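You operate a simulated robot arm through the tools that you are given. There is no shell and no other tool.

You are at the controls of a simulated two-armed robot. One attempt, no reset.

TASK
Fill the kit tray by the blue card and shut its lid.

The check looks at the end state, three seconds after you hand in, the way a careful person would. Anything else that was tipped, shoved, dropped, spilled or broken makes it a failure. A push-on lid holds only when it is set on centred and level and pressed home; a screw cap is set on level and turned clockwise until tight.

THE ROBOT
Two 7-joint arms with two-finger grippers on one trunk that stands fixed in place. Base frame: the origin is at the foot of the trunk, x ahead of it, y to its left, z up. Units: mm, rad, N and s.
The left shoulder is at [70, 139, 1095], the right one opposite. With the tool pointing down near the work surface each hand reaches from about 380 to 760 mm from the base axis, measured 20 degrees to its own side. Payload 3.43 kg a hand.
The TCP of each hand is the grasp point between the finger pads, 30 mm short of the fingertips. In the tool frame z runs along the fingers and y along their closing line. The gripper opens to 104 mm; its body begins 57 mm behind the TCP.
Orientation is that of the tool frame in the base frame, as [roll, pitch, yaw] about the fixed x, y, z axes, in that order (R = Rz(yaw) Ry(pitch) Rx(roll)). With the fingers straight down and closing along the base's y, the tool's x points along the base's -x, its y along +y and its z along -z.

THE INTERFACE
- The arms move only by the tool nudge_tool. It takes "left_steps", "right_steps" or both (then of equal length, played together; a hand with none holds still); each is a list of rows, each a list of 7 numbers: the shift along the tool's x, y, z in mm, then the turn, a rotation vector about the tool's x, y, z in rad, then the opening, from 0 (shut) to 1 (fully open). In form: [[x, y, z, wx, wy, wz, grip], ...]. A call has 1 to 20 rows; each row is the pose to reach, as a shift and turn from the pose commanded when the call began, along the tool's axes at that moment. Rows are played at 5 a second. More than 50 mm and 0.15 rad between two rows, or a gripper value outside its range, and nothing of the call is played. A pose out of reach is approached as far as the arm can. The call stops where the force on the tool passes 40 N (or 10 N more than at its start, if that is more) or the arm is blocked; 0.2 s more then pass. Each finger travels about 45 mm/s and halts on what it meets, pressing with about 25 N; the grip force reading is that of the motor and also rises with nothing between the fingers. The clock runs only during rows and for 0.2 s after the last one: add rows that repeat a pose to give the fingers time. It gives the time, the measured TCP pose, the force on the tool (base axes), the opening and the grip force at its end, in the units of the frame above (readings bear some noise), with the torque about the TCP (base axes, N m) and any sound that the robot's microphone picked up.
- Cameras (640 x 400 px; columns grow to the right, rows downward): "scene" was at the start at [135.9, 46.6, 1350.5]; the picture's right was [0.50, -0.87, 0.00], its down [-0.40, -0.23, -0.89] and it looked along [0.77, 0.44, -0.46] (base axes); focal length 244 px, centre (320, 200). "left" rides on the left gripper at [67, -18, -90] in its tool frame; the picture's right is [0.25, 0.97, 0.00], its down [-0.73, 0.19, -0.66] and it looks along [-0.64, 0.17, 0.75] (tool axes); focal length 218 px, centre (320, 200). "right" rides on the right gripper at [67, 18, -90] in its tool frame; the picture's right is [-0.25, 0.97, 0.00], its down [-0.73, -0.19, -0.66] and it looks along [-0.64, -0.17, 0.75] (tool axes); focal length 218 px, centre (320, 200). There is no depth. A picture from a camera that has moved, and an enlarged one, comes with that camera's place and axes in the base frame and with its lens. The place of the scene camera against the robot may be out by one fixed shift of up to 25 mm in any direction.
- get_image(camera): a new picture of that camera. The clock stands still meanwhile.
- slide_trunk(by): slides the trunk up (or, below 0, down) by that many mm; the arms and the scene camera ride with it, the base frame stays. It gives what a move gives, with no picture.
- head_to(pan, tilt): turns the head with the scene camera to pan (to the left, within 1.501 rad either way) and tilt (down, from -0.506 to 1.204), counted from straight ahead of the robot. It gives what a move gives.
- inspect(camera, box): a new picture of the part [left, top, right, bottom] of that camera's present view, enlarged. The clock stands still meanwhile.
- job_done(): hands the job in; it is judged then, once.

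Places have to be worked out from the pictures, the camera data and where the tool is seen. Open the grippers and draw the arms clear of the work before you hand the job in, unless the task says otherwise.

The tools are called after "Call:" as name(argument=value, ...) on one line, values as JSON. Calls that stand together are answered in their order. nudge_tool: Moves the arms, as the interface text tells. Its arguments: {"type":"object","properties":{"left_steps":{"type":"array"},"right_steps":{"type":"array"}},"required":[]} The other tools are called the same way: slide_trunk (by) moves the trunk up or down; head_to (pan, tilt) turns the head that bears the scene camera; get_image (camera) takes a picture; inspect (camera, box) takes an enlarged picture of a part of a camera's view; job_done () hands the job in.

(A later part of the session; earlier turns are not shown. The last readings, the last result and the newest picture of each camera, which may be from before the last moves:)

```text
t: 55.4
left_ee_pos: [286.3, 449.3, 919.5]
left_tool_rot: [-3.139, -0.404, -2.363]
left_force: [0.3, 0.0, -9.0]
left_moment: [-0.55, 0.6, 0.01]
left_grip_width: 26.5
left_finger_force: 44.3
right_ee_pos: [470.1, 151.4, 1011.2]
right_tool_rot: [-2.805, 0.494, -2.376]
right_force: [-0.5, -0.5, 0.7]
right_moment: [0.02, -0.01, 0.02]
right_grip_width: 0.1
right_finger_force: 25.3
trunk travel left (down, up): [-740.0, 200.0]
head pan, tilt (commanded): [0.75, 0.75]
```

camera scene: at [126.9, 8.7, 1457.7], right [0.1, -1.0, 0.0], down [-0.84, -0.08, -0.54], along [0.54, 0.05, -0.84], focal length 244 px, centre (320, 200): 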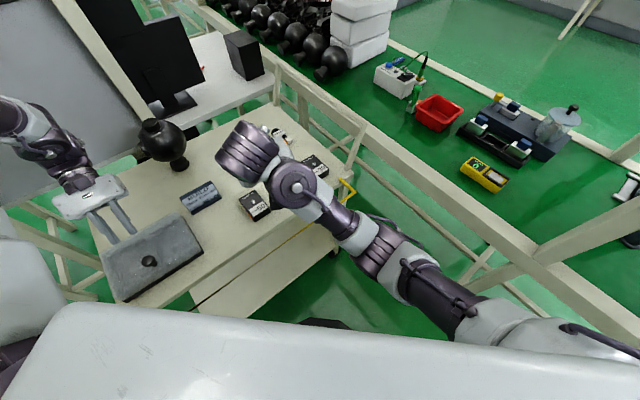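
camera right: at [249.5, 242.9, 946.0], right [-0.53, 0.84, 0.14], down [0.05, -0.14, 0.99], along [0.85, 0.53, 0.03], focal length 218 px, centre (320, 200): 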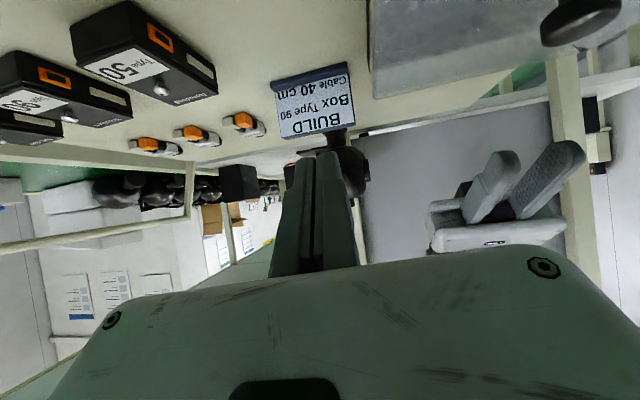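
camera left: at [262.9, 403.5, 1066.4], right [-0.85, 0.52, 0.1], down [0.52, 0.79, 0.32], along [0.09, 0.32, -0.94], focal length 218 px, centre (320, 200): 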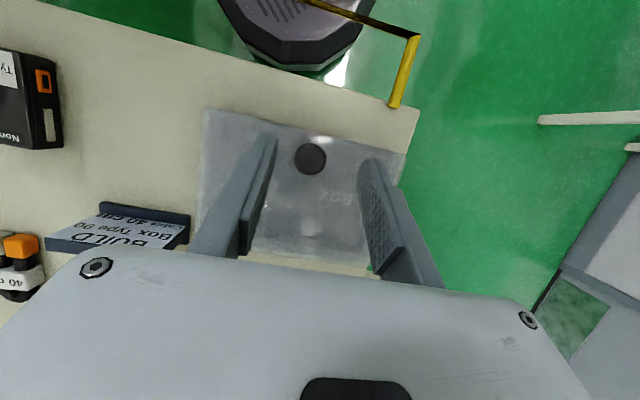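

The twist flipped as expected (0.8 N m resisting). I ease the grip to let the knob pivot, move 5° more, then tighten again.

Call:
nudge_tool(left_steps=[[0, 0, 0, 0, 0, 0, 0.25], [0, 0, 0, 0, 0, 0, 0.25], [-0.8, 0, -2.5, 0, 0, 0, 0.25], [-1.56, 0, -5.01, 0, 0, 0, 0.25], [-2.4, 0, -7.5, 0, 0, 0, 0.25], [-3.31, 0, -10.1, 0, 0, 0, 0.25], [-3.31, 0, -10.1, 0, 0, 0, 0.24], [-3.31, 0, -10.1, 0, 0, 0, 0.24], [-3.31, 0, -10.1, 0, 0, 0, 0.24]])

Call:
inspect(camera="left", box=[200, 80, 440, 250])

Call:
inspect(camera="scene", box=[215, 200, 315, 290])

```text
t: 57.4
left_ee_pos: [291.1, 454.7, 928.5]
left_tool_rot: [-3.138, -0.402, -2.36]
left_force: [-0.9, -0.8, 0.4]
left_moment: [-0.02, 0.0, 0.01]
left_grip_width: 25.0
left_finger_force: 0.1
right_ee_pos: [469.4, 151.4, 1011.5]
right_tool_rot: [-2.806, 0.496, -2.375]
right_force: [0.1, -0.4, -0.8]
right_moment: [-0.03, -0.01, -0.03]
right_grip_width: 0.3
right_finger_force: 24.9
trunk travel left (down, up): [-740.0, 200.0]
head pan, tilt (commanded): [0.75, 0.75]
```

```text
2.35 times, centred on (320, 165) of left
camera zoom: at [283.9, 422.6, 1034.6], right [-0.85, 0.52, 0.1], down [0.52, 0.79, 0.32], along [0.09, 0.32, -0.94], focal length 514 px, centre (320, 282)
```

zoom: 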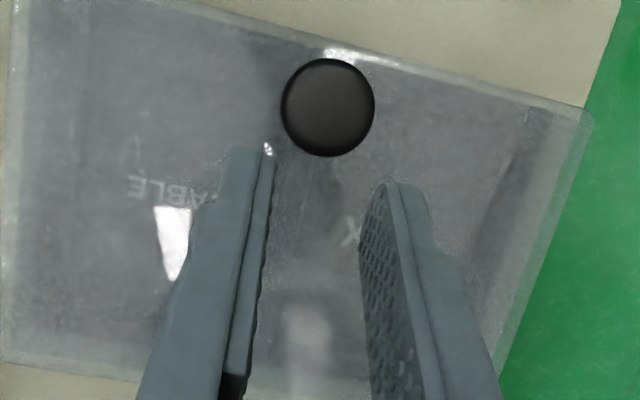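

```text
4.44 times, centred on (265, 245) of scene
camera zoom: at [117.6, 57.5, 1476.9], right [0.68, -0.73, 0.0], down [-0.5, -0.47, -0.73], along [0.53, 0.5, -0.68], focal length 1086 px, centre (564, 0)
```

zoom: 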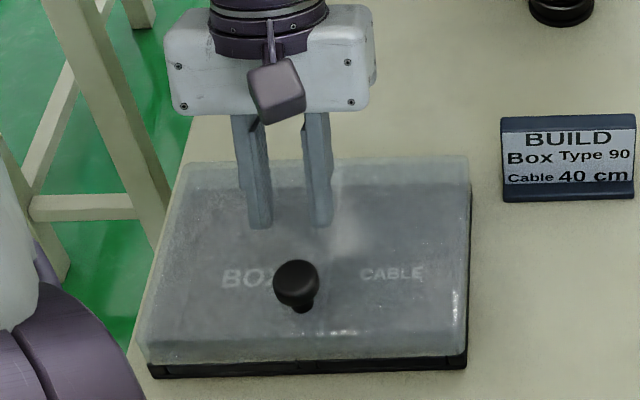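

The light grip lost the knob at ~18° and the lid dropped shut again. So I'll go with both hands: left swings rigidly (firm grip) to ~30°, right props it. The earlier right-hand trouble was the wrist being too near its shoulder, so now I bring the right hand further out first.

Call:
nudge_tool(right_steps=[[-5, 6, 7, 0, 0, 0, 0], [-10, 11, 14, 0, 0, 0, 0], [-15, 17, 21, 0, 0, 0, 0], [-20, 22, 28, 0, 0, 0, 0], [-25, 28, 35, 0, 0, 0, 0], [-29, 34, 42, 0, 0, 0, 0], [-34, 39, 49, 0, 0, 0, 0], [-39, 45, 56, 0, 0, 0, 0], [-44, 51, 63, 0, 0, 0, 0], [-49, 56, 70.6, 0, 0, 0, 0]])

Call:
get_image(camera="scene")

```text
t: 59.8
left_ee_pos: [292.9, 454.7, 927.6]
left_tool_rot: [-3.138, -0.402, -2.364]
left_force: [-0.5, 0.0, 0.0]
left_moment: [-0.03, 0.0, 0.0]
left_grip_width: 25.0
left_finger_force: 0.1
right_ee_pos: [532.0, 191.1, 939.7]
right_tool_rot: [-2.758, 0.458, -2.404]
right_force: [0.1, -0.3, -0.2]
right_moment: [0.03, -0.02, -0.01]
right_grip_width: 0.0
right_finger_force: 25.4
trunk travel left (down, up): [-740.0, 200.0]
head pan, tilt (commanded): [0.75, 0.75]
stopped in row 10 (right hand): the arm was blocked; the commanded pose is now the measured one
```

```text
taken
camera scene: at [117.5, 57.3, 1476.9], right [0.68, -0.73, 0.0], down [-0.5, -0.47, -0.73], along [0.53, 0.5, -0.68], focal length 244 px, centre (320, 200)
```

scene: 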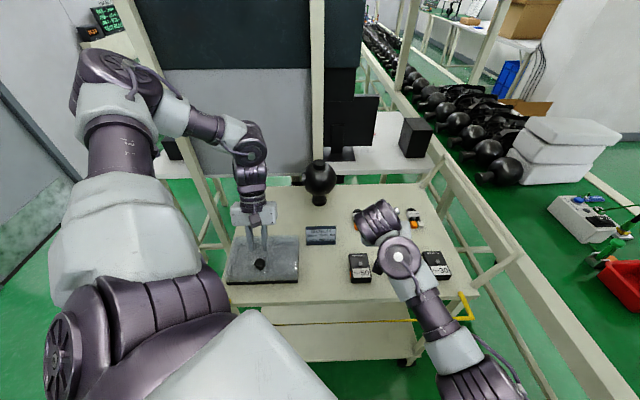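

The right arm lags behind its command again, as if a link were resting on something (perhaps the yellow rail). I turn the head to check that forearm closely.

Call:
head_to(pan=0.1, tilt=0.9)

Call:
get_image(camera="scene")

Call:
inspect(camera="scene", box=[200, 120, 480, 320])

```text
t: 60.8
left_ee_pos: [291.5, 454.7, 928.7]
left_tool_rot: [-3.138, -0.402, -2.362]
left_force: [0.3, -1.0, -0.1]
left_moment: [-0.02, -0.03, 0.03]
left_grip_width: 25.1
left_finger_force: 0.1
right_ee_pos: [531.0, 192.8, 938.1]
right_tool_rot: [-2.759, 0.457, -2.405]
right_force: [-0.3, -0.2, 0.4]
right_moment: [0.01, 0.0, 0.01]
right_grip_width: 0.0
right_finger_force: 25.2
trunk travel left (down, up): [-740.0, 200.0]
head pan, tilt (commanded): [0.099, 0.901]
```

```text
taken
camera scene: at [132.1, 8.6, 1465.0], right [0.1, -0.99, 0.0], down [-0.78, -0.08, -0.62], along [0.62, 0.06, -0.78], focal length 244 px, centre (320, 200)
```

scene: 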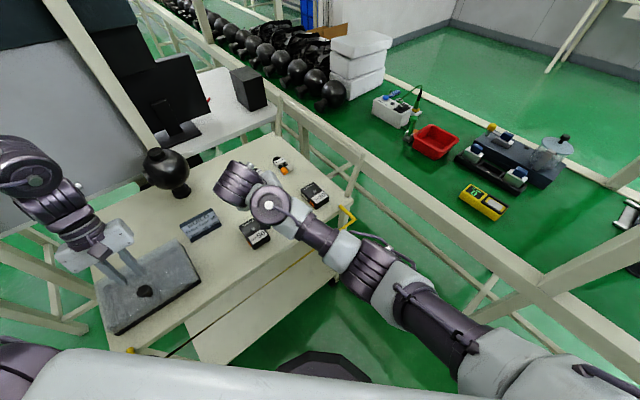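

```text
2.00 times, centred on (340, 220) of scene
camera zoom: at [132.1, 8.6, 1465.0], right [0.1, -0.99, 0.0], down [-0.78, -0.08, -0.62], along [0.62, 0.06, -0.78], focal length 488 px, centre (280, 160)
```

zoom: 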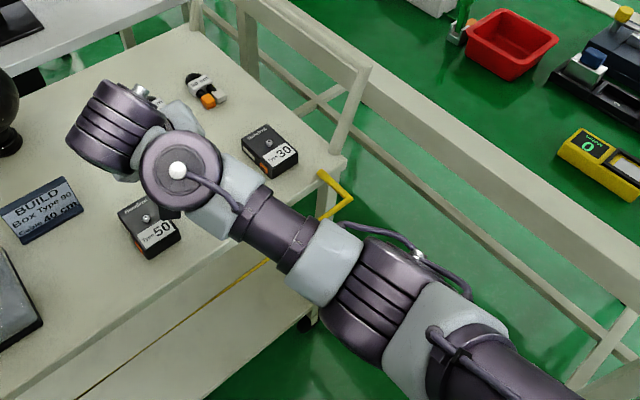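

No contact is visible; the right arm simply changes posture near its inner limit. A pose with the right fingers pointing left (+y) and 45° down keeps its wrist well within reach, so I turn it slowly to that orientation at (440, 280, 950).

Call:
nudge_tool(right_steps=[[0.1, 5.5, -3, -0.043, -0.022, -0.031, 0], [0.3, 11, -6, -0.085, -0.044, -0.062, 0], [0.4, 16.6, -9, -0.128, -0.066, -0.093, 0], [0.5, 22, -12, -0.17, -0.0885, -0.125, 0], [0.7, 27.7, -15, -0.213, -0.11, -0.156, 0], [0.8, 33, -18, -0.255, -0.133, -0.187, 0], [0.9, 39, -21, -0.298, -0.155, -0.218, 0], [1.1, 44, -24, -0.34, -0.177, -0.249, 0], [1.2, 50, -27, -0.383, -0.199, -0.28, 0], [1.3, 55, -30, -0.426, -0.221, -0.312, 0], [1.5, 61, -33, -0.468, -0.243, -0.343, 0], [1.6, 66, -36, -0.511, -0.266, -0.374, 0], [1.8, 72, -39, -0.553, -0.288, -0.405, 0], [1.9, 78, -42, -0.596, -0.31, -0.436, 0], [2, 83, -45, -0.639, -0.332, -0.467, 0], [2.1, 89, -48, -0.681, -0.354, -0.499, 0], [2.3, 94, -51, -0.724, -0.376, -0.53, 0], [2.4, 100, -54, -0.766, -0.398, -0.561, 0], [2.6, 105, -57, -0.809, -0.42, -0.592, 0], [2.7, 111, -60.5, -0.8515, -0.4425, -0.6233, 0]])

Call:
get_image(camera="scene")

```text
t: 62.7
left_ee_pos: [291.8, 453.0, 928.1]
left_tool_rot: [-3.139, -0.401, -2.359]
left_force: [-0.5, 0.3, 0.2]
left_moment: [0.04, 0.01, -0.04]
left_grip_width: 25.0
left_finger_force: 0.0
right_ee_pos: [544.9, 151.2, 921.0]
right_tool_rot: [-2.814, 0.481, -2.08]
right_force: [0.3, -0.3, 0.1]
right_moment: [-0.03, 0.01, -0.02]
right_grip_width: 0.0
right_finger_force: 25.4
right hand out of reach, approached as far as the arm can: row 9
trunk travel left (down, up): [-740.0, 200.0]
head pan, tilt (commanded): [0.099, 0.901]
stopped in row 9 (right hand): the arm was blocked; the commanded pose is now the measured one
```

```text
taken
camera scene: at [132.2, 8.0, 1465.0], right [0.1, -1.0, 0.0], down [-0.78, -0.08, -0.62], along [0.62, 0.06, -0.78], focal length 244 px, centre (320, 200)
```

scene: 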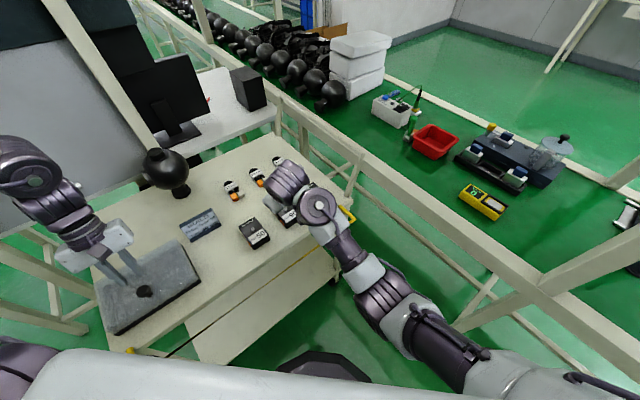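

The right arm is in an elbow-low posture that fights this turn. I take it up and back towards its starting posture, straightening the tool, in slow steps.

Call:
nudge_tool(right_steps=[[1, -4, -9, 0, 0, 0, 0], [2, -7, -18, -0.015, 0.025, 0, 0], [4, -11, -27, -0.03, 0.05, 0, 0], [5, -14, -36, -0.046, 0.075, 0, 0], [6, -18, -45, -0.06, 0.1, 0, 0], [7, -21, -54, -0.076, 0.123, 0, 0], [8, -25, -63, -0.09, 0.148, 0, 0], [10, -28, -71, -0.106, 0.172, 0, 0], [11, -32, -80, -0.12, 0.197, 0, 0], [12, -36, -89, -0.136, 0.22, 0, 0], [13, -39, -98, -0.15, 0.245, 0, 0], [14, -43, -107, -0.167, 0.27, 0, 0], [16, -46, -116, -0.18, 0.294, 0, 0], [17, -50, -125, -0.197, 0.32, 0, 0], [18, -53, -134, -0.21, 0.343, 0, 0], [19, -57, -143, -0.228, 0.368, 0, 0], [20, -60, -152, -0.243, 0.392, 0, 0], [22, -64, -161, -0.258, 0.417, 0, 0], [23, -68, -170, -0.28, 0.453, 0, 0], [24, -71, -178.5, -0.301, 0.489, 0, 0]])

Call:
get_image(camera="scene")

```text
t: 66.9
left_ee_pos: [293.2, 455.4, 926.6]
left_tool_rot: [-3.139, -0.403, -2.362]
left_force: [1.1, -0.1, -0.2]
left_moment: [0.01, 0.03, 0.01]
left_grip_width: 24.8
left_finger_force: 0.1
right_ee_pos: [604.3, 74.8, 987.1]
right_tool_rot: [-3.14, -0.003, -2.167]
right_force: [0.2, -0.1, -0.2]
right_moment: [-0.01, 0.0, -0.01]
right_grip_width: 0.0
right_finger_force: 25.5
right hand out of reach, approached as far as the arm can: row 10, 11, 12, 13, 14, 15, 16, 17, 18, 19, 20
trunk travel left (down, up): [-740.0, 200.0]
head pan, tilt (commanded): [0.099, 0.901]
```

```text
taken
camera scene: at [133.7, 8.7, 1464.7], right [0.1, -0.99, 0.0], down [-0.78, -0.08, -0.62], along [0.62, 0.06, -0.78], focal length 244 px, centre (320, 200)
```

scene: 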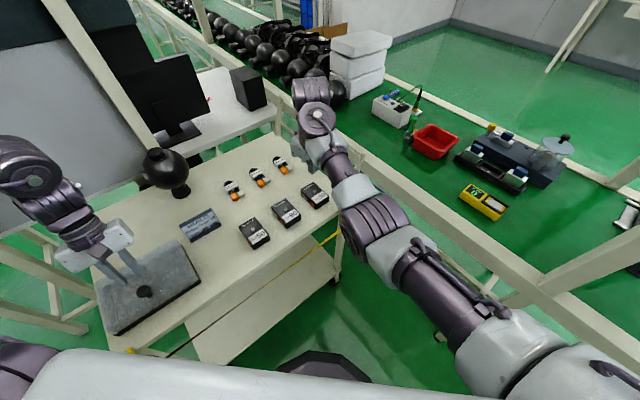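

The right hand is now up and out at (604, 75, 987) with a vertical tool, and everything on the table is intact. From this stretched posture I turn it slowly so the fingers point left and 45° down, moving to (500, 230, 970).

Call:
nudge_tool(right_steps=[[-3.5, 8.6, 0.9, -0.012, -0.038, -0.028, 0], [-7, 17, 1.7, -0.023, -0.076, -0.056, 0], [-10.5, 26, 2.6, -0.035, -0.114, -0.084, 0], [-14, 34.6, 3.4, -0.047, -0.152, -0.113, 0], [-17.5, 43, 4.3, -0.058, -0.19, -0.141, 0], [-21, 52, 5, -0.07, -0.228, -0.169, 0], [-24.5, 60.5, 6, -0.082, -0.267, -0.197, 0], [-28, 69, 7, -0.093, -0.305, -0.225, 0], [-31.5, 78, 7.7, -0.105, -0.343, -0.253, 0], [-35, 86.5, 8.5, -0.117, -0.381, -0.282, 0], [-38.6, 95, 9.4, -0.128, -0.419, -0.31, 0], [-42, 104, 10, -0.14, -0.457, -0.338, 0], [-45.6, 112, 11, -0.152, -0.495, -0.366, 0], [-49, 121, 12, -0.163, -0.533, -0.394, 0], [-52.6, 130, 12.8, -0.175, -0.571, -0.422, 0], [-56, 138, 13.6, -0.187, -0.609, -0.451, 0], [-59.6, 147, 14.5, -0.198, -0.647, -0.479, 0], [-63, 156, 15.3, -0.21, -0.685, -0.507, 0], [-66.6, 164, 16, -0.222, -0.723, -0.535, 0], [-70, 173, 17, -0.2333, -0.7615, -0.5633, 0]])

Call:
get_image(camera="scene")

```text
t: 70.1
left_ee_pos: [292.1, 453.6, 926.9]
left_tool_rot: [-3.138, -0.403, -2.363]
left_force: [1.0, 0.5, -0.2]
left_moment: [0.01, 0.01, 0.01]
left_grip_width: 25.0
left_finger_force: 0.0
right_ee_pos: [528.1, 72.5, 933.9]
right_tool_rot: [-3.104, 0.477, -1.8]
right_force: [0.0, 0.8, 0.2]
right_moment: [0.01, -0.01, -0.02]
right_grip_width: 0.1
right_finger_force: 25.0
right hand out of reach, approached as far as the arm can: row 2, 3, 4, 5, 6, 7, 8, 9, 10, 11, 12, 13, 14, 15, 16
trunk travel left (down, up): [-740.0, 200.0]
head pan, tilt (commanded): [0.099, 0.901]
stopped in row 16 (right hand): the arm was blocked; the commanded pose is now the measured one
```

```text
taken
camera scene: at [131.9, 8.3, 1465.0], right [0.1, -1.0, 0.0], down [-0.78, -0.08, -0.62], along [0.62, 0.06, -0.78], focal length 244 px, centre (320, 200)
```

scene: 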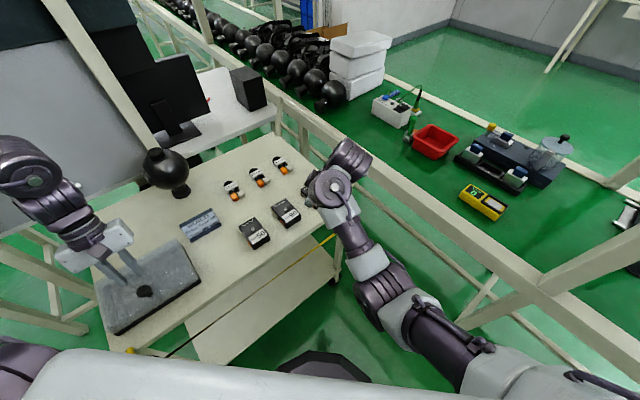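

The rotation followed but not the position; in this elbow-low posture the natural pose is fingers nearly level in line with the forearm. I tilt the right hand further out and move it over to about (450, 280, 920).

Call:
nudge_tool(right_steps=[[-4, 3, 2, 0, -0.05, 0, 0], [-10, 8, 5, 0, -0.1, 0, 0], [-17, 13, 9, 0, -0.16, 0, 0], [-25, 20, 14, 0, -0.22, 0, 0], [-34, 27, 19, 0, -0.28, 0, 0], [-43, 34, 24, 0, -0.34, 0, 0], [-52, 41, 30, 0, -0.4, 0, 0], [-61, 48, 35, 0, -0.46, 0, 0], [-70, 56, 40, 0, -0.52, 0, 0], [-79, 63, 46, 0, -0.58, 0, 0], [-88, 70, 51, 0, -0.64, 0, 0], [-97, 78, 56, 0, -0.7, 0, 0], [-106, 85, 62, 0, -0.7, 0, 0], [-115, 92, 67, 0, -0.7, 0, 0], [-124, 99, 72, 0, -0.7, 0, 0], [-133, 106, 78, 0, -0.7, 0, 0], [-142, 113, 83, 0, -0.7, 0, 0], [-150, 120, 88, 0, -0.7, 0, 0], [-157, 126.6, 92, 0, -0.7, 0, 0]])

Call:
get_image(camera="scene")

```text
t: 71.0
left_ee_pos: [292.7, 454.9, 927.0]
left_tool_rot: [-3.139, -0.401, -2.361]
left_force: [-0.7, -0.3, 0.6]
left_moment: [-0.02, 0.01, 0.02]
left_grip_width: 25.0
left_finger_force: 0.0
right_ee_pos: [553.3, 16.2, 915.1]
right_tool_rot: [-3.019, 0.529, -1.831]
right_force: [-0.2, 0.9, 0.2]
right_moment: [0.01, -0.01, 0.01]
right_grip_width: 0.1
right_finger_force: 24.8
trunk travel left (down, up): [-740.0, 200.0]
head pan, tilt (commanded): [0.099, 0.901]
stopped in row 4 (right hand): the arm was blocked; the commanded pose is now the measured one
```

```text
taken
camera scene: at [132.3, 8.2, 1465.0], right [0.1, -1.0, 0.0], down [-0.78, -0.08, -0.62], along [0.62, 0.06, -0.78], focal length 244 px, centre (320, 200)
```

scene: 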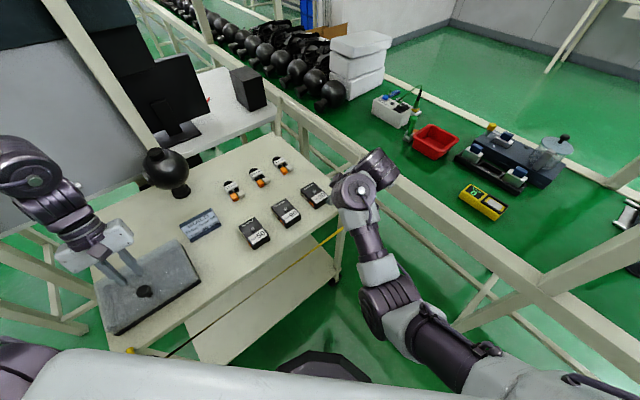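

The right arm's posture isn't suited to this, so I'll do it with the left alone: a vertical "rod" of closed left fingers pushing the knob's front side back along the arc, which gravity keeps in contact. First I park the right hand clear, up and off to the right.

Call:
nudge_tool(right_steps=[[3, 0, -12, 0, 0, 0, 0], [8, 0, -26, 0, 0, 0, 0], [17, 1, -40, 0, 0, 0, 0], [27, 1.5, -52, 0, 0, 0, 0], [38, 2, -63, 0, 0, 0, 0], [50, 2.5, -75, 0, 0, 0, 0], [62, 3, -87, 0, 0, 0, 0], [74, 4, -99, 0, 0, 0, 0], [86, 5, -111, 0, 0, 0, 0], [98, 5.5, -124, 0, 0, 0, 0], [110, 6, -136, 0, 0, 0, 0], [121, 6.8, -148, 0, 0, 0, 0]])

Call:
get_image(camera="scene")

```text
t: 73.0
left_ee_pos: [291.7, 453.5, 928.4]
left_tool_rot: [-3.138, -0.402, -2.363]
left_force: [0.7, -0.4, 0.6]
left_moment: [0.02, 0.02, 0.01]
left_grip_width: 25.0
left_finger_force: 0.1
right_ee_pos: [529.2, -135.4, 916.1]
right_tool_rot: [-2.958, 0.379, -1.865]
right_force: [-0.5, 0.2, -0.2]
right_moment: [0.0, 0.0, 0.02]
right_grip_width: 0.0
right_finger_force: 25.1
right hand out of reach, approached as far as the arm can: row 5, 6, 7, 8, 9
trunk travel left (down, up): [-740.0, 200.0]
head pan, tilt (commanded): [0.099, 0.901]
stopped in row 9 (right hand): the arm was blocked; the commanded pose is now the measured one
```

```text
taken
camera scene: at [132.0, 7.9, 1465.0], right [0.1, -1.0, 0.0], down [-0.78, -0.08, -0.62], along [0.62, 0.06, -0.78], focal length 244 px, centre (320, 200)
```

scene: 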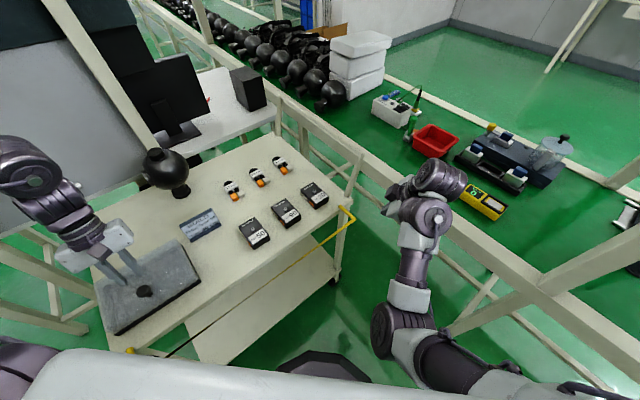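

The right hand is parked off the table's right side. Now I take the left hand up over the knob to its front side with fingers closing, and lower it just in front of the knob.

Call:
nudge_tool(left_steps=[[4, 0, -9, 0, 0, 0, 0.2], [7.8, 0, -18.4, 0, 0, 0, 0.1], [20, 0.2, -13, 0, 0, 0, 0], [33.6, 0.3, -7.5, 0, 0, 0, 0], [46, 0.4, -2, 0, 0, 0, 0], [60, 0.5, 3, 0, 0, 0, 0], [56, 0.5, 12, 0, 0, 0, 0], [52.5, 0.5, 21, 0, 0, 0, 0]])

Call:
head_to(pan=0.75, tilt=0.75)

Call:
get_image(camera="left")

Call:
inspect(camera="scene", box=[215, 200, 315, 290])

```text
t: 74.8
left_ee_pos: [251.7, 415.5, 927.4]
left_tool_rot: [-3.138, -0.404, -2.361]
left_force: [-0.1, 0.3, -0.1]
left_moment: [-0.01, 0.02, -0.02]
left_grip_width: 0.0
left_finger_force: 25.1
right_ee_pos: [529.6, -133.7, 916.4]
right_tool_rot: [-2.959, 0.381, -1.862]
right_force: [-0.2, -0.3, 0.9]
right_moment: [-0.02, 0.0, 0.0]
right_grip_width: 0.3
right_finger_force: 25.0
trunk travel left (down, up): [-740.0, 200.0]
head pan, tilt (commanded): [0.099, 0.901]
```

```text
t: 75.8
left_ee_pos: [250.6, 414.4, 928.4]
left_tool_rot: [-3.137, -0.401, -2.361]
left_force: [1.0, 0.5, 0.0]
left_moment: [-0.01, 0.0, 0.01]
left_grip_width: 0.1
left_finger_force: 25.1
right_ee_pos: [528.9, -134.1, 915.8]
right_tool_rot: [-2.959, 0.377, -1.863]
right_force: [0.6, 0.3, 0.5]
right_moment: [-0.02, -0.03, 0.0]
right_grip_width: 0.0
right_finger_force: 25.3
trunk travel left (down, up): [-740.0, 200.0]
head pan, tilt (commanded): [0.75, 0.75]
```

```text
taken
camera left: at [243.3, 383.2, 1035.8], right [-0.85, 0.52, 0.1], down [0.52, 0.79, 0.32], along [0.09, 0.32, -0.94], focal length 218 px, centre (320, 200)
```

left: 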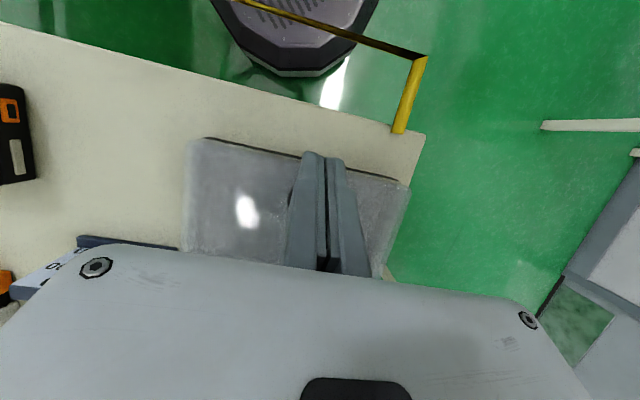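

```text
4.44 times, centred on (265, 245) of scene
camera zoom: at [117.7, 57.4, 1476.9], right [0.68, -0.73, 0.0], down [-0.5, -0.46, -0.73], along [0.54, 0.5, -0.68], focal length 1086 px, centre (564, 0)
```

zoom: 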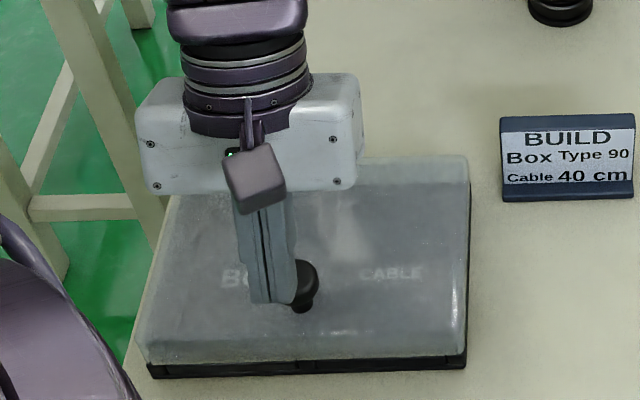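

The closed fingers stand directly in front of the knob (aligned within ~1 mm in u). I lower them so the tips reach below the cap's underside, then push along the arc for the first ~10°.

Call:
nudge_tool(left_steps=[[-6, 0, 11, 0, 0, 0, 0], [-13.3, 0, 28, 0, 0, 0, 0], [-17.9, 0, 26.1, 0, 0, 0, 0], [-18.3, 0, 20, 0, 0, 0, 0], [-18.7, 0, 14, 0, 0, 0, 0], [-19.5, 0, 7.9, 0, 0, 0, 0], [-20.5, 0, 1.8, 0, 0, 0, 0]])

Call:
get_image(camera="left")

Call:
inspect(camera="scene", box=[215, 200, 315, 290])

```text
t: 77.4
left_ee_pos: [263.2, 427.7, 918.4]
left_tool_rot: [-3.139, -0.399, -2.362]
left_force: [0.2, -0.2, -0.3]
left_moment: [-0.01, -0.02, 0.02]
left_grip_width: 0.0
left_finger_force: 24.8
right_ee_pos: [529.2, -134.6, 915.6]
right_tool_rot: [-2.958, 0.378, -1.865]
right_force: [0.3, 0.0, -0.7]
right_moment: [0.01, -0.02, 0.0]
right_grip_width: 0.1
right_finger_force: 25.2
trunk travel left (down, up): [-740.0, 200.0]
head pan, tilt (commanded): [0.75, 0.75]
```

```text
taken
camera left: at [256.3, 395.7, 1026.0], right [-0.85, 0.52, 0.1], down [0.52, 0.79, 0.32], along [0.09, 0.32, -0.94], focal length 218 px, centre (320, 200)
```

left: 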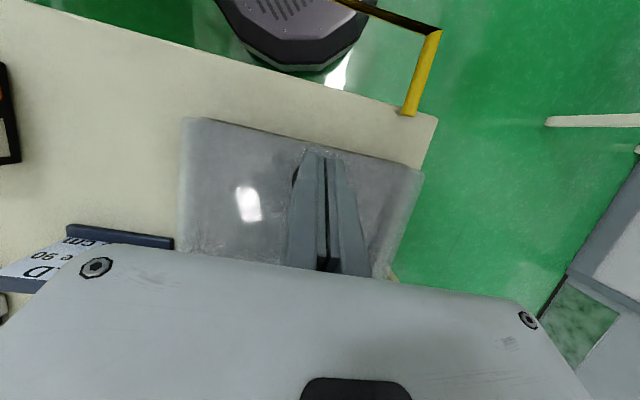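

```text
4.44 times, centred on (265, 245) of scene
camera zoom: at [117.6, 57.4, 1476.9], right [0.68, -0.73, 0.0], down [-0.5, -0.47, -0.73], along [0.53, 0.5, -0.68], focal length 1086 px, centre (564, 0)
```

zoom: 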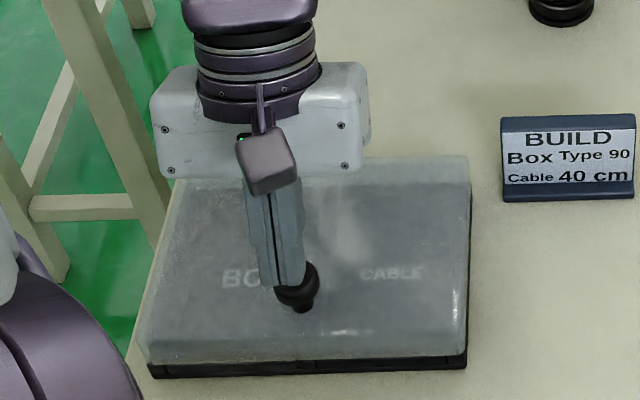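

The fingers rose past the knob without touching it, so they are slimmer than I assumed. I go back down in front of it and push straight back at constant height in small steps to find contact.

Call:
nudge_tool(left_steps=[[14.7, 0, 6.3, 0, 0, 0, 0], [6.3, 0, 26, 0, 0, 0, 0], [2.7, 0, 24.4, 0, 0, 0, 0], [-0.1, 0, 23.2, 0, 0, 0, 0], [-2.9, 0, 22, 0, 0, 0, 0], [-4.7, 0, 21.3, 0, 0, 0, 0], [-6.5, 0, 20.5, 0, 0, 0, 0]])

Call:
inspect(camera="scene", box=[215, 200, 315, 290])

Call:
inspect(camera="left", box=[260, 110, 380, 210])

```text
t: 79.0
left_ee_pos: [258.6, 421.7, 900.9]
left_tool_rot: [-3.14, -0.403, -2.362]
left_force: [-15.8, -17.6, 10.5]
left_moment: [-0.31, 0.15, 0.02]
left_grip_width: 6.1
left_finger_force: 34.8
right_ee_pos: [527.4, -136.5, 917.3]
right_tool_rot: [-2.957, 0.384, -1.863]
right_force: [-0.5, -0.5, 0.1]
right_moment: [-0.05, -0.01, -0.02]
right_grip_width: 0.1
right_finger_force: 25.1
trunk travel left (down, up): [-740.0, 200.0]
head pan, tilt (commanded): [0.75, 0.75]
```

```text
4.44 times, centred on (265, 245) of scene
camera zoom: at [113.0, 52.3, 1477.6], right [0.68, -0.73, 0.0], down [-0.5, -0.46, -0.73], along [0.54, 0.5, -0.68], focal length 1086 px, centre (564, 0)
```

zoom: 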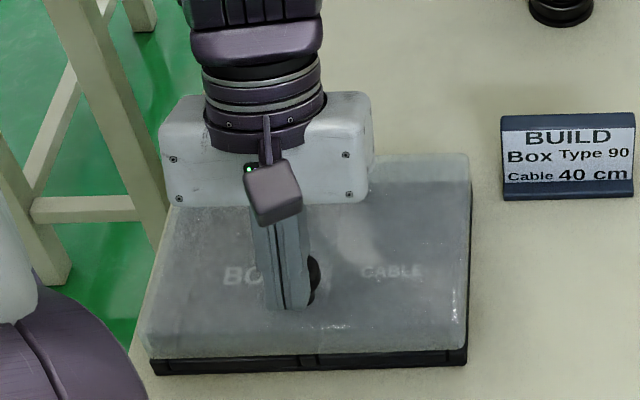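

```text
4.00 times, centred on (320, 160) of left
camera zoom: at [250.9, 390.2, 1007.3], right [-0.85, 0.52, 0.1], down [0.53, 0.79, 0.32], along [0.09, 0.32, -0.94], focal length 873 px, centre (320, 360)
```

zoom: 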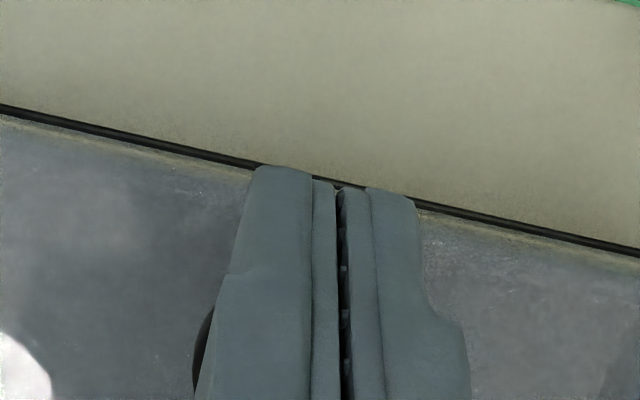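

Contact found: 25 N normal to the finger face, which at this tilt points nearly through the hinge, so friction must lift the lid at first. Keeping a preload, I move the fingers up along the arc to drag the knob up to about 10°.

Call:
nudge_tool(left_steps=[[1.2, 0, -2.4, 0, 0, 0, 0], [1.2, 0, -4.9, 0, 0, 0, 0], [1.6, 0, -7.4, 0, 0, 0, 0], [2.1, 0, -9.85, 0, 0, 0, 0], [1.7, 0, -12.9, 0, 0, 0, 0], [1.2, 0, -15.9, 0, 0, 0, 0], [0.7, 0, -19, 0, 0, 0, 0], [0.2, 0, -22, 0, 0, 0, 0]])

Call:
inspect(camera="scene", box=[215, 200, 315, 290])

```text
t: 80.8
left_ee_pos: [267.1, 429.5, 919.8]
left_tool_rot: [-3.136, -0.398, -2.364]
left_force: [-13.3, -11.1, 9.8]
left_moment: [-0.3, 0.09, 0.08]
left_grip_width: 6.0
left_finger_force: 34.4
right_ee_pos: [528.2, -136.9, 917.6]
right_tool_rot: [-2.958, 0.383, -1.863]
right_force: [-0.2, -0.1, 0.5]
right_moment: [-0.04, 0.01, 0.02]
right_grip_width: 0.1
right_finger_force: 25.2
trunk travel left (down, up): [-740.0, 200.0]
head pan, tilt (commanded): [0.75, 0.75]
```

```text
4.44 times, centred on (265, 245) of scene
camera zoom: at [114.1, 54.0, 1477.3], right [0.68, -0.73, 0.0], down [-0.5, -0.46, -0.73], along [0.54, 0.5, -0.68], focal length 1086 px, centre (564, 0)
```

zoom: 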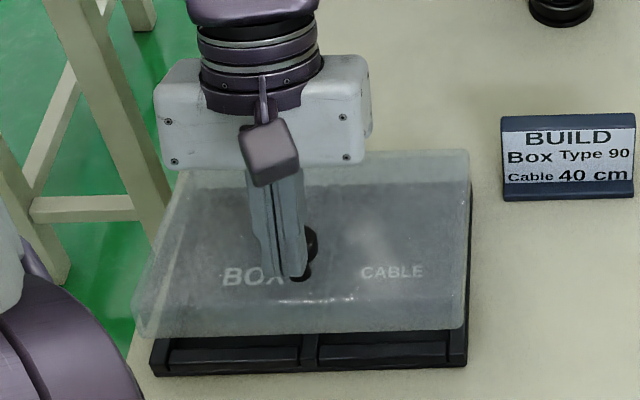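

The lid is riding up with the fingers at about 12°. I continue along the arc to about 30°.

Call:
nudge_tool(left_steps=[[-1.2, 0, -5.9, 0, 0, 0, 0], [-2.5, 0, -11.9, 0, 0, 0, 0], [-4.3, 0, -17.9, 0, 0, 0, 0], [-6.3, 0, -23.7, 0, 0, 0, 0], [-8.3, 0, -29.4, 0, 0, 0, 0], [-10.2, 0, -34.9, 0, 0, 0, 0]])

Call:
inspect(camera="scene", box=[215, 190, 315, 290])

Call:
get_image(camera="left")

```text
t: 82.2
left_ee_pos: [283.9, 447.7, 947.3]
left_tool_rot: [-3.138, -0.399, -2.362]
left_force: [-8.7, -7.6, 11.7]
left_moment: [-0.1, 0.21, 0.01]
left_grip_width: 5.9
left_finger_force: 34.7
right_ee_pos: [528.4, -135.9, 916.1]
right_tool_rot: [-2.956, 0.383, -1.86]
right_force: [0.3, -0.5, 0.2]
right_moment: [-0.01, -0.03, -0.02]
right_grip_width: 0.2
right_finger_force: 24.9
trunk travel left (down, up): [-740.0, 200.0]
head pan, tilt (commanded): [0.75, 0.75]
```

```text
4.00 times, centred on (265, 240) of scene
camera zoom: at [114.7, 54.5, 1477.3], right [0.68, -0.73, 0.0], down [-0.5, -0.46, -0.73], along [0.54, 0.5, -0.68], focal length 977 px, centre (540, 40)
```

zoom: 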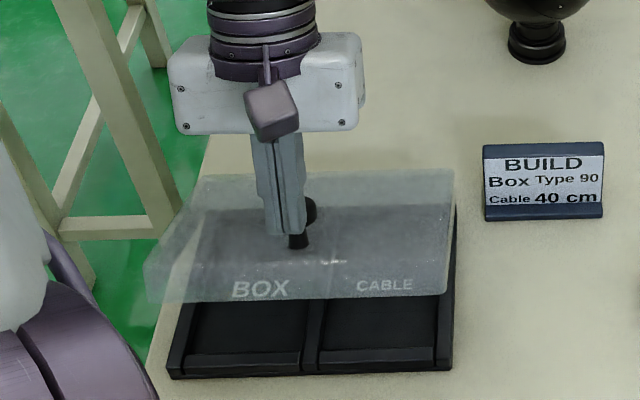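

```text
taken
camera left: at [275.4, 414.7, 1054.7], right [-0.85, 0.52, 0.1], down [0.52, 0.79, 0.32], along [0.09, 0.32, -0.94], focal length 218 px, centre (320, 200)
```

left: 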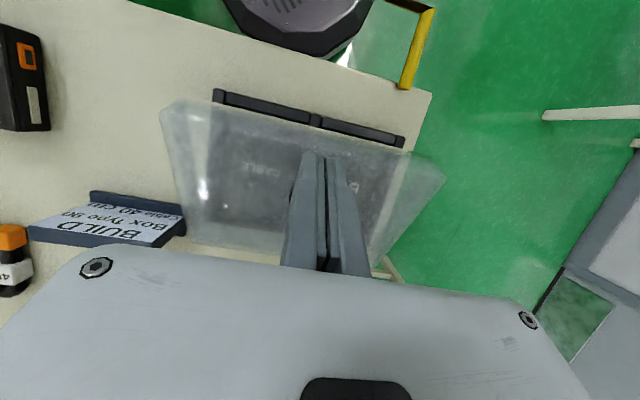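

The lid is at about 25° and now opens by the push itself. I continue to 40°, 2 mm higher along the fingers to keep the tips off the lid.

Call:
nudge_tool(left_steps=[[-1.2, 0, -6.5, 0, 0, 0, 0], [-2.8, 0, -12.1, 0, 0, 0, 0], [-5.6, 0, -17.3, 0, 0, 0, 0], [-8.4, 0, -22.5, 0, 0, 0, 0], [-11.6, 0, -27.3, 0, 0, 0, 0], [-14.8, 0, -32.1, 0, 0, 0, 0]])

Call:
inspect(camera="scene", box=[215, 190, 315, 290])

Call:
get_image(camera="left")

```text
t: 83.6
left_ee_pos: [303.7, 467.7, 969.8]
left_tool_rot: [-3.139, -0.402, -2.363]
left_force: [0.3, -0.2, 0.3]
left_moment: [0.01, -0.01, -0.01]
left_grip_width: 0.2
left_finger_force: 34.1
right_ee_pos: [529.9, -134.0, 915.1]
right_tool_rot: [-2.957, 0.378, -1.864]
right_force: [0.1, -0.1, -0.1]
right_moment: [0.03, -0.04, -0.02]
right_grip_width: 0.0
right_finger_force: 25.3
trunk travel left (down, up): [-740.0, 200.0]
head pan, tilt (commanded): [0.75, 0.75]
```

```text
4.00 times, centred on (265, 240) of scene
camera zoom: at [117.7, 57.2, 1476.9], right [0.68, -0.73, 0.0], down [-0.5, -0.47, -0.73], along [0.53, 0.5, -0.68], focal length 977 px, centre (540, 40)
```

zoom: 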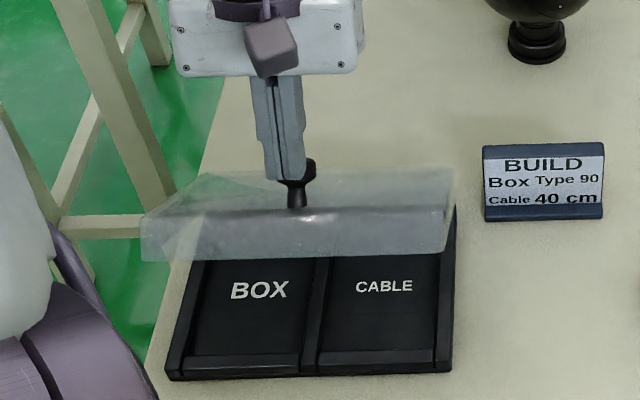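

```text
taken
camera left: at [296.0, 435.4, 1076.9], right [-0.85, 0.52, 0.1], down [0.52, 0.79, 0.32], along [0.09, 0.32, -0.94], focal length 218 px, centre (320, 200)
```

left: 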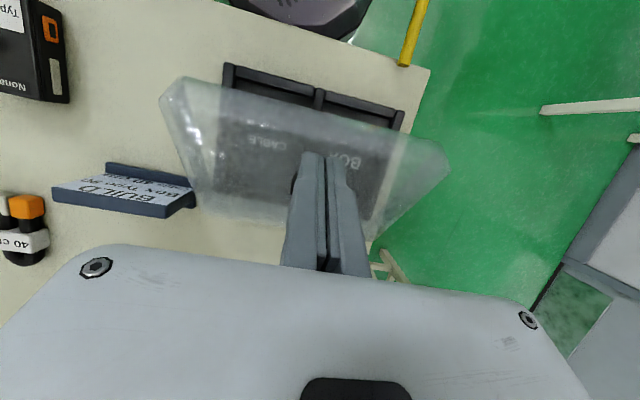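

The lid rests lightly on the fingertips at about 40°, but the tips barely reach the cap's underside. I lower them slightly against the knob and go on to 55°.

Call:
nudge_tool(left_steps=[[-2.35, 0, 2.5, 0, 0, 0, 0], [-5.7, 0, -1.1, 0, 0, 0, 0], [-9.3, 0, -5.4, 0, 0, 0, 0], [-13, 0, -9.7, 0, 0, 0, 0], [-17.1, 0, -13.9, 0, 0, 0, 0], [-21.5, 0, -17.6, 0, 0, 0, 0], [-25.8, 0, -21.4, 0, 0, 0, 0]])

Call:
inspect(camera="scene", box=[215, 180, 315, 280])

Call:
get_image(camera="left")

```text
t: 85.2
left_ee_pos: [324.4, 487.9, 981.2]
left_tool_rot: [-3.139, -0.397, -2.361]
left_force: [-6.1, -1.0, 20.8]
left_moment: [-0.08, 0.11, 0.02]
left_grip_width: 5.9
left_finger_force: 34.5
right_ee_pos: [527.6, -136.9, 917.6]
right_tool_rot: [-2.954, 0.382, -1.863]
right_force: [0.2, -0.9, 0.2]
right_moment: [0.03, 0.01, -0.02]
right_grip_width: 0.0
right_finger_force: 25.0
trunk travel left (down, up): [-740.0, 200.0]
head pan, tilt (commanded): [0.75, 0.75]
```

```text
4.00 times, centred on (265, 230) of scene
camera zoom: at [114.3, 54.3, 1477.4], right [0.68, -0.73, 0.0], down [-0.5, -0.46, -0.73], along [0.54, 0.5, -0.68], focal length 977 px, centre (540, 80)
```

zoom: 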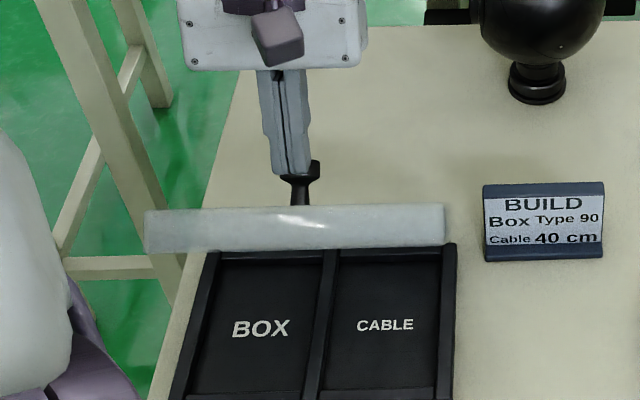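

```text
taken
camera left: at [316.2, 455.4, 1088.4], right [-0.85, 0.52, 0.1], down [0.52, 0.79, 0.32], along [0.09, 0.32, -0.94], focal length 218 px, centre (320, 200)
```

left: 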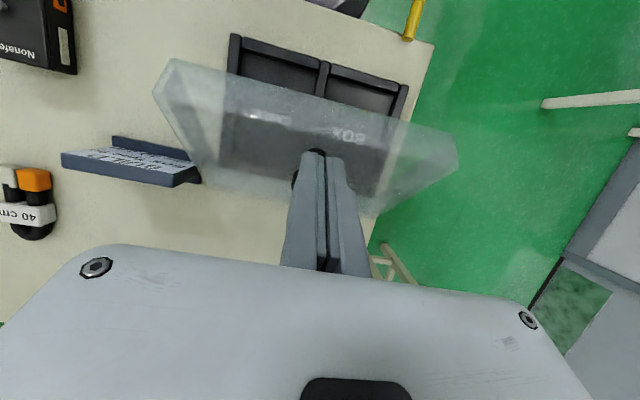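

The lid is near 53°, with the tips pressing down a bit too hard (21 N). I raise them 3 mm and keep pushing back along the nearly level part of the arc towards 70°.

Call:
nudge_tool(left_steps=[[1.06, 0, -2.5, 0, 0, 0, 0], [-2.7, 0, -5.8, 0, 0, 0, 0], [-6.5, 0, -9, 0, 0, 0, 0], [-13.3, 0, -13.5, 0, 0, 0, 0], [-18.5, 0, -16.5, 0, 0, 0, 0], [-23.8, 0, -19.4, 0, 0, 0, 0], [-29.3, 0, -21.8, 0, 0, 0, 0], [-34.8, 0, -24.2, 0, 0, 0, 0]])

Call:
inspect(camera="scene", box=[215, 170, 315, 270])

Call:
get_image(camera="left")

```text
t: 87.0
left_ee_pos: [356.8, 519.0, 987.6]
left_tool_rot: [-3.139, -0.401, -2.36]
left_force: [0.2, 0.4, 0.4]
left_moment: [0.03, 0.0, 0.01]
left_grip_width: 0.1
left_finger_force: 34.8
right_ee_pos: [530.4, -134.3, 915.4]
right_tool_rot: [-2.96, 0.377, -1.862]
right_force: [0.5, 0.0, 0.5]
right_moment: [0.03, 0.01, 0.01]
right_grip_width: 0.0
right_finger_force: 24.7
trunk travel left (down, up): [-740.0, 200.0]
head pan, tilt (commanded): [0.75, 0.75]
```

```text
4.00 times, centred on (265, 220) of scene
camera zoom: at [117.7, 57.3, 1476.9], right [0.68, -0.73, 0.0], down [-0.5, -0.47, -0.73], along [0.53, 0.5, -0.68], focal length 977 px, centre (540, 120)
```

zoom: 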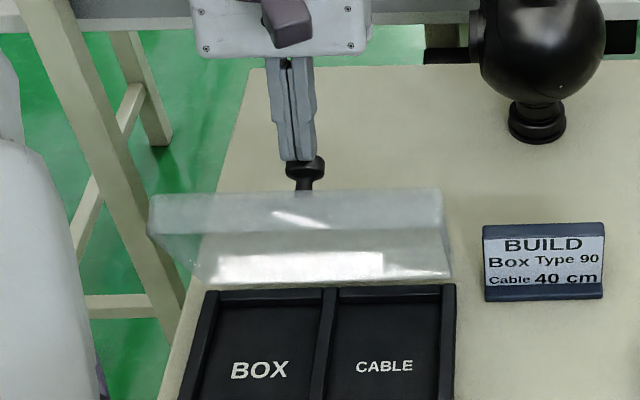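

```text
taken
camera left: at [348.4, 487.1, 1095.3], right [-0.85, 0.52, 0.1], down [0.52, 0.79, 0.32], along [0.09, 0.32, -0.94], focal length 218 px, centre (320, 200)
```

left: 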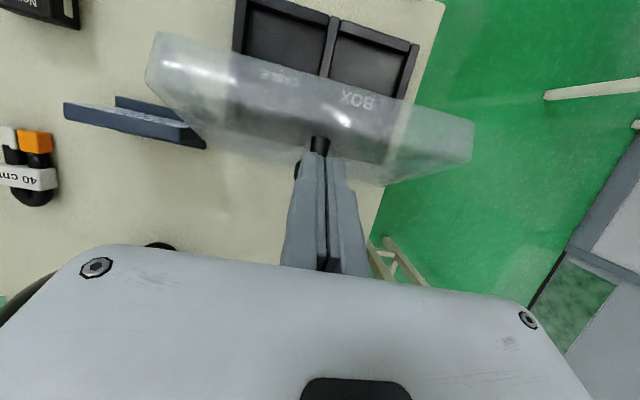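

The lid is at about 70° with almost no load. I push on, slightly lower, to carry it past the balance point.

Call:
nudge_tool(left_steps=[[-6.3, 0, -0.5, 0, 0, 0, 0], [-12.7, 0, -2.1, 0, 0, 0, 0], [-18.6, 0, -3.5, 0, 0, 0, 0], [-25.2, 0, -4.7, 0, 0, 0, 0], [-31.2, 0, -5.7, 0, 0, 0, 0], [-38, 0, -6.4, 0, 0, 0, 0]])

Call:
inspect(camera="scene", box=[215, 170, 315, 270])

Call:
get_image(camera="left")

```text
t: 88.4
left_ee_pos: [382.2, 544.3, 981.0]
left_tool_rot: [-3.139, -0.398, -2.361]
left_force: [5.7, 10.3, 36.6]
left_moment: [0.3, -0.22, 0.02]
left_grip_width: 5.8
left_finger_force: 34.8
right_ee_pos: [529.8, -136.2, 916.8]
right_tool_rot: [-2.956, 0.381, -1.862]
right_force: [0.1, 0.3, -1.0]
right_moment: [0.01, -0.01, 0.01]
right_grip_width: 0.1
right_finger_force: 25.5
trunk travel left (down, up): [-740.0, 200.0]
head pan, tilt (commanded): [0.75, 0.75]
```

```text
4.00 times, centred on (265, 220) of scene
camera zoom: at [115.6, 54.6, 1477.5], right [0.68, -0.73, 0.0], down [-0.5, -0.46, -0.73], along [0.54, 0.5, -0.68], focal length 977 px, centre (540, 120)
```

zoom: 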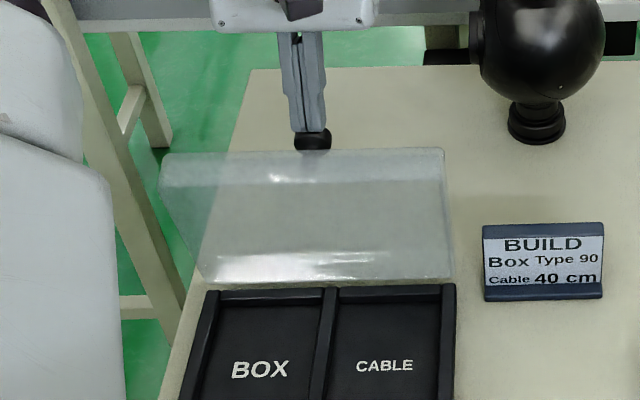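

```text
taken
camera left: at [374.0, 511.7, 1088.9], right [-0.85, 0.52, 0.09], down [0.52, 0.79, 0.32], along [0.09, 0.32, -0.94], focal length 218 px, centre (320, 200)
```

left: 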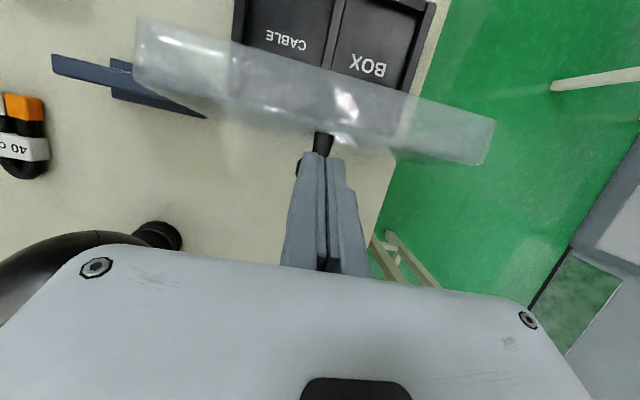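

The lid stands near 87° and the tips now press down on the knob with 37 N, likely against the hinge stop. I lift the fingers straight up and see whether the lid stays open.

Call:
nudge_tool(left_steps=[[1.5, 0, -3.5, 0, 0, 0, 0], [3, 0, -7, 0, 0, 0, 0], [6, 0, -14, 0, 0, 0, 0], [9.8, 0, -23, 0, 0, 0, 0]])

Call:
inspect(camera="scene", box=[215, 170, 315, 270])

Call:
get_image(camera="left")

```text
t: 89.4
left_ee_pos: [381.7, 545.3, 1003.7]
left_tool_rot: [-3.139, -0.403, -2.361]
left_force: [-0.6, -0.5, 0.1]
left_moment: [-0.06, -0.04, 0.0]
left_grip_width: 0.0
left_finger_force: 35.0
right_ee_pos: [530.0, -135.4, 915.6]
right_tool_rot: [-2.96, 0.379, -1.866]
right_force: [1.0, -0.2, -0.6]
right_moment: [0.02, 0.01, -0.02]
right_grip_width: 0.0
right_finger_force: 25.0
trunk travel left (down, up): [-740.0, 200.0]
head pan, tilt (commanded): [0.75, 0.75]
```

```text
4.00 times, centred on (265, 220) of scene
camera zoom: at [117.7, 57.2, 1476.8], right [0.68, -0.73, 0.0], down [-0.5, -0.47, -0.73], along [0.53, 0.5, -0.68], focal length 977 px, centre (540, 120)
```

zoom: 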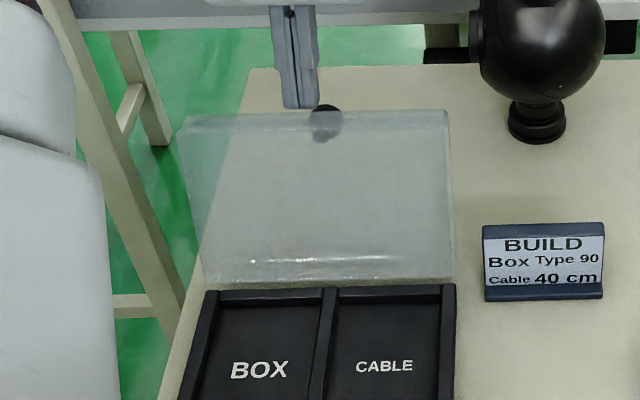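

```text
taken
camera left: at [374.1, 513.6, 1110.6], right [-0.85, 0.52, 0.1], down [0.53, 0.79, 0.32], along [0.09, 0.32, -0.94], focal length 218 px, centre (320, 200)
```

left: 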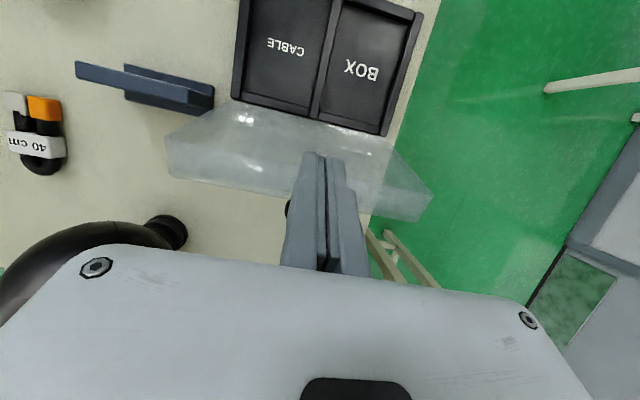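

The lid now stands open by itself past vertical, and both empty compartments (BOX left, CABLE right) are in view. I raise the left hand and carry it across towards the boxes, bringing the tool back to vertical.

Call:
nudge_tool(left_steps=[[10, 0, -25, 0, 0, 0, 0.1], [20, 0, -50, 0, 0, 0, 0.3], [30, 0, -75, 0, 0, 0, 0.5], [39, 0, -98, 0, 0, 0, 0.7], [50, -25, -93, 0, -0.04, 0, 0.8], [61, -50, -88, 0, -0.08, 0, 0.9], [72, -75, -83, 0, -0.12, 0, 1], [83, -100, -78, 0, -0.16, 0, 1], [94, -125, -73, 0, -0.2, 0, 1], [105, -150, -68, 0, -0.25, 0, 1], [120, -175, -62, 0, -0.3, 0, 1], [137, -200, -55, 0, -0.35, 0, 1], [154, -221, -49, 0, -0.4, 0, 1]])

Call:
get_image(camera="left")

Call:
get_image(camera="scene")

```text
t: 92.2
left_ee_pos: [473.8, 379.4, 1148.1]
left_tool_rot: [-3.136, -0.025, -2.361]
left_force: [-0.7, 0.6, 0.1]
left_moment: [-0.04, -0.02, -0.01]
left_grip_width: 104.0
left_finger_force: 0.0
left hand out of reach, approached as far as the arm can: row 11, 12, 13
right_ee_pos: [530.1, -133.0, 917.1]
right_tool_rot: [-2.957, 0.377, -1.862]
right_force: [0.1, 0.5, -0.5]
right_moment: [-0.03, -0.02, -0.01]
right_grip_width: 0.0
right_finger_force: 25.4
trunk travel left (down, up): [-740.0, 200.0]
head pan, tilt (commanded): [0.75, 0.75]
```

```text
taken
camera left: at [438.6, 320.7, 1238.1], right [-0.86, 0.51, 0.0], down [0.39, 0.66, 0.64], along [0.32, 0.55, -0.77], focal length 218 px, centre (320, 200)
```

left: 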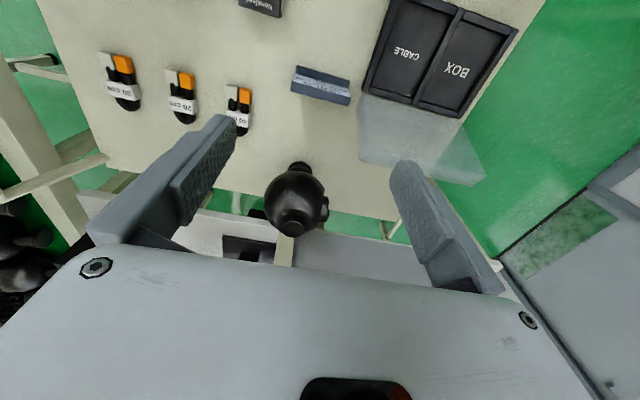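

```text
taken
camera scene: at [116.2, 59.4, 1476.9], right [0.68, -0.73, 0.0], down [-0.5, -0.47, -0.73], along [0.54, 0.5, -0.68], focal length 244 px, centre (320, 200)
```

scene: 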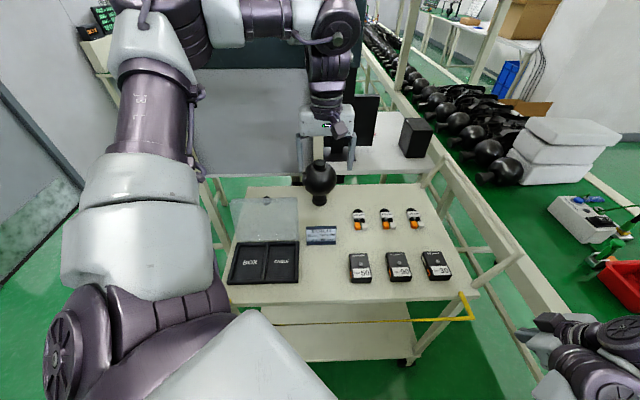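

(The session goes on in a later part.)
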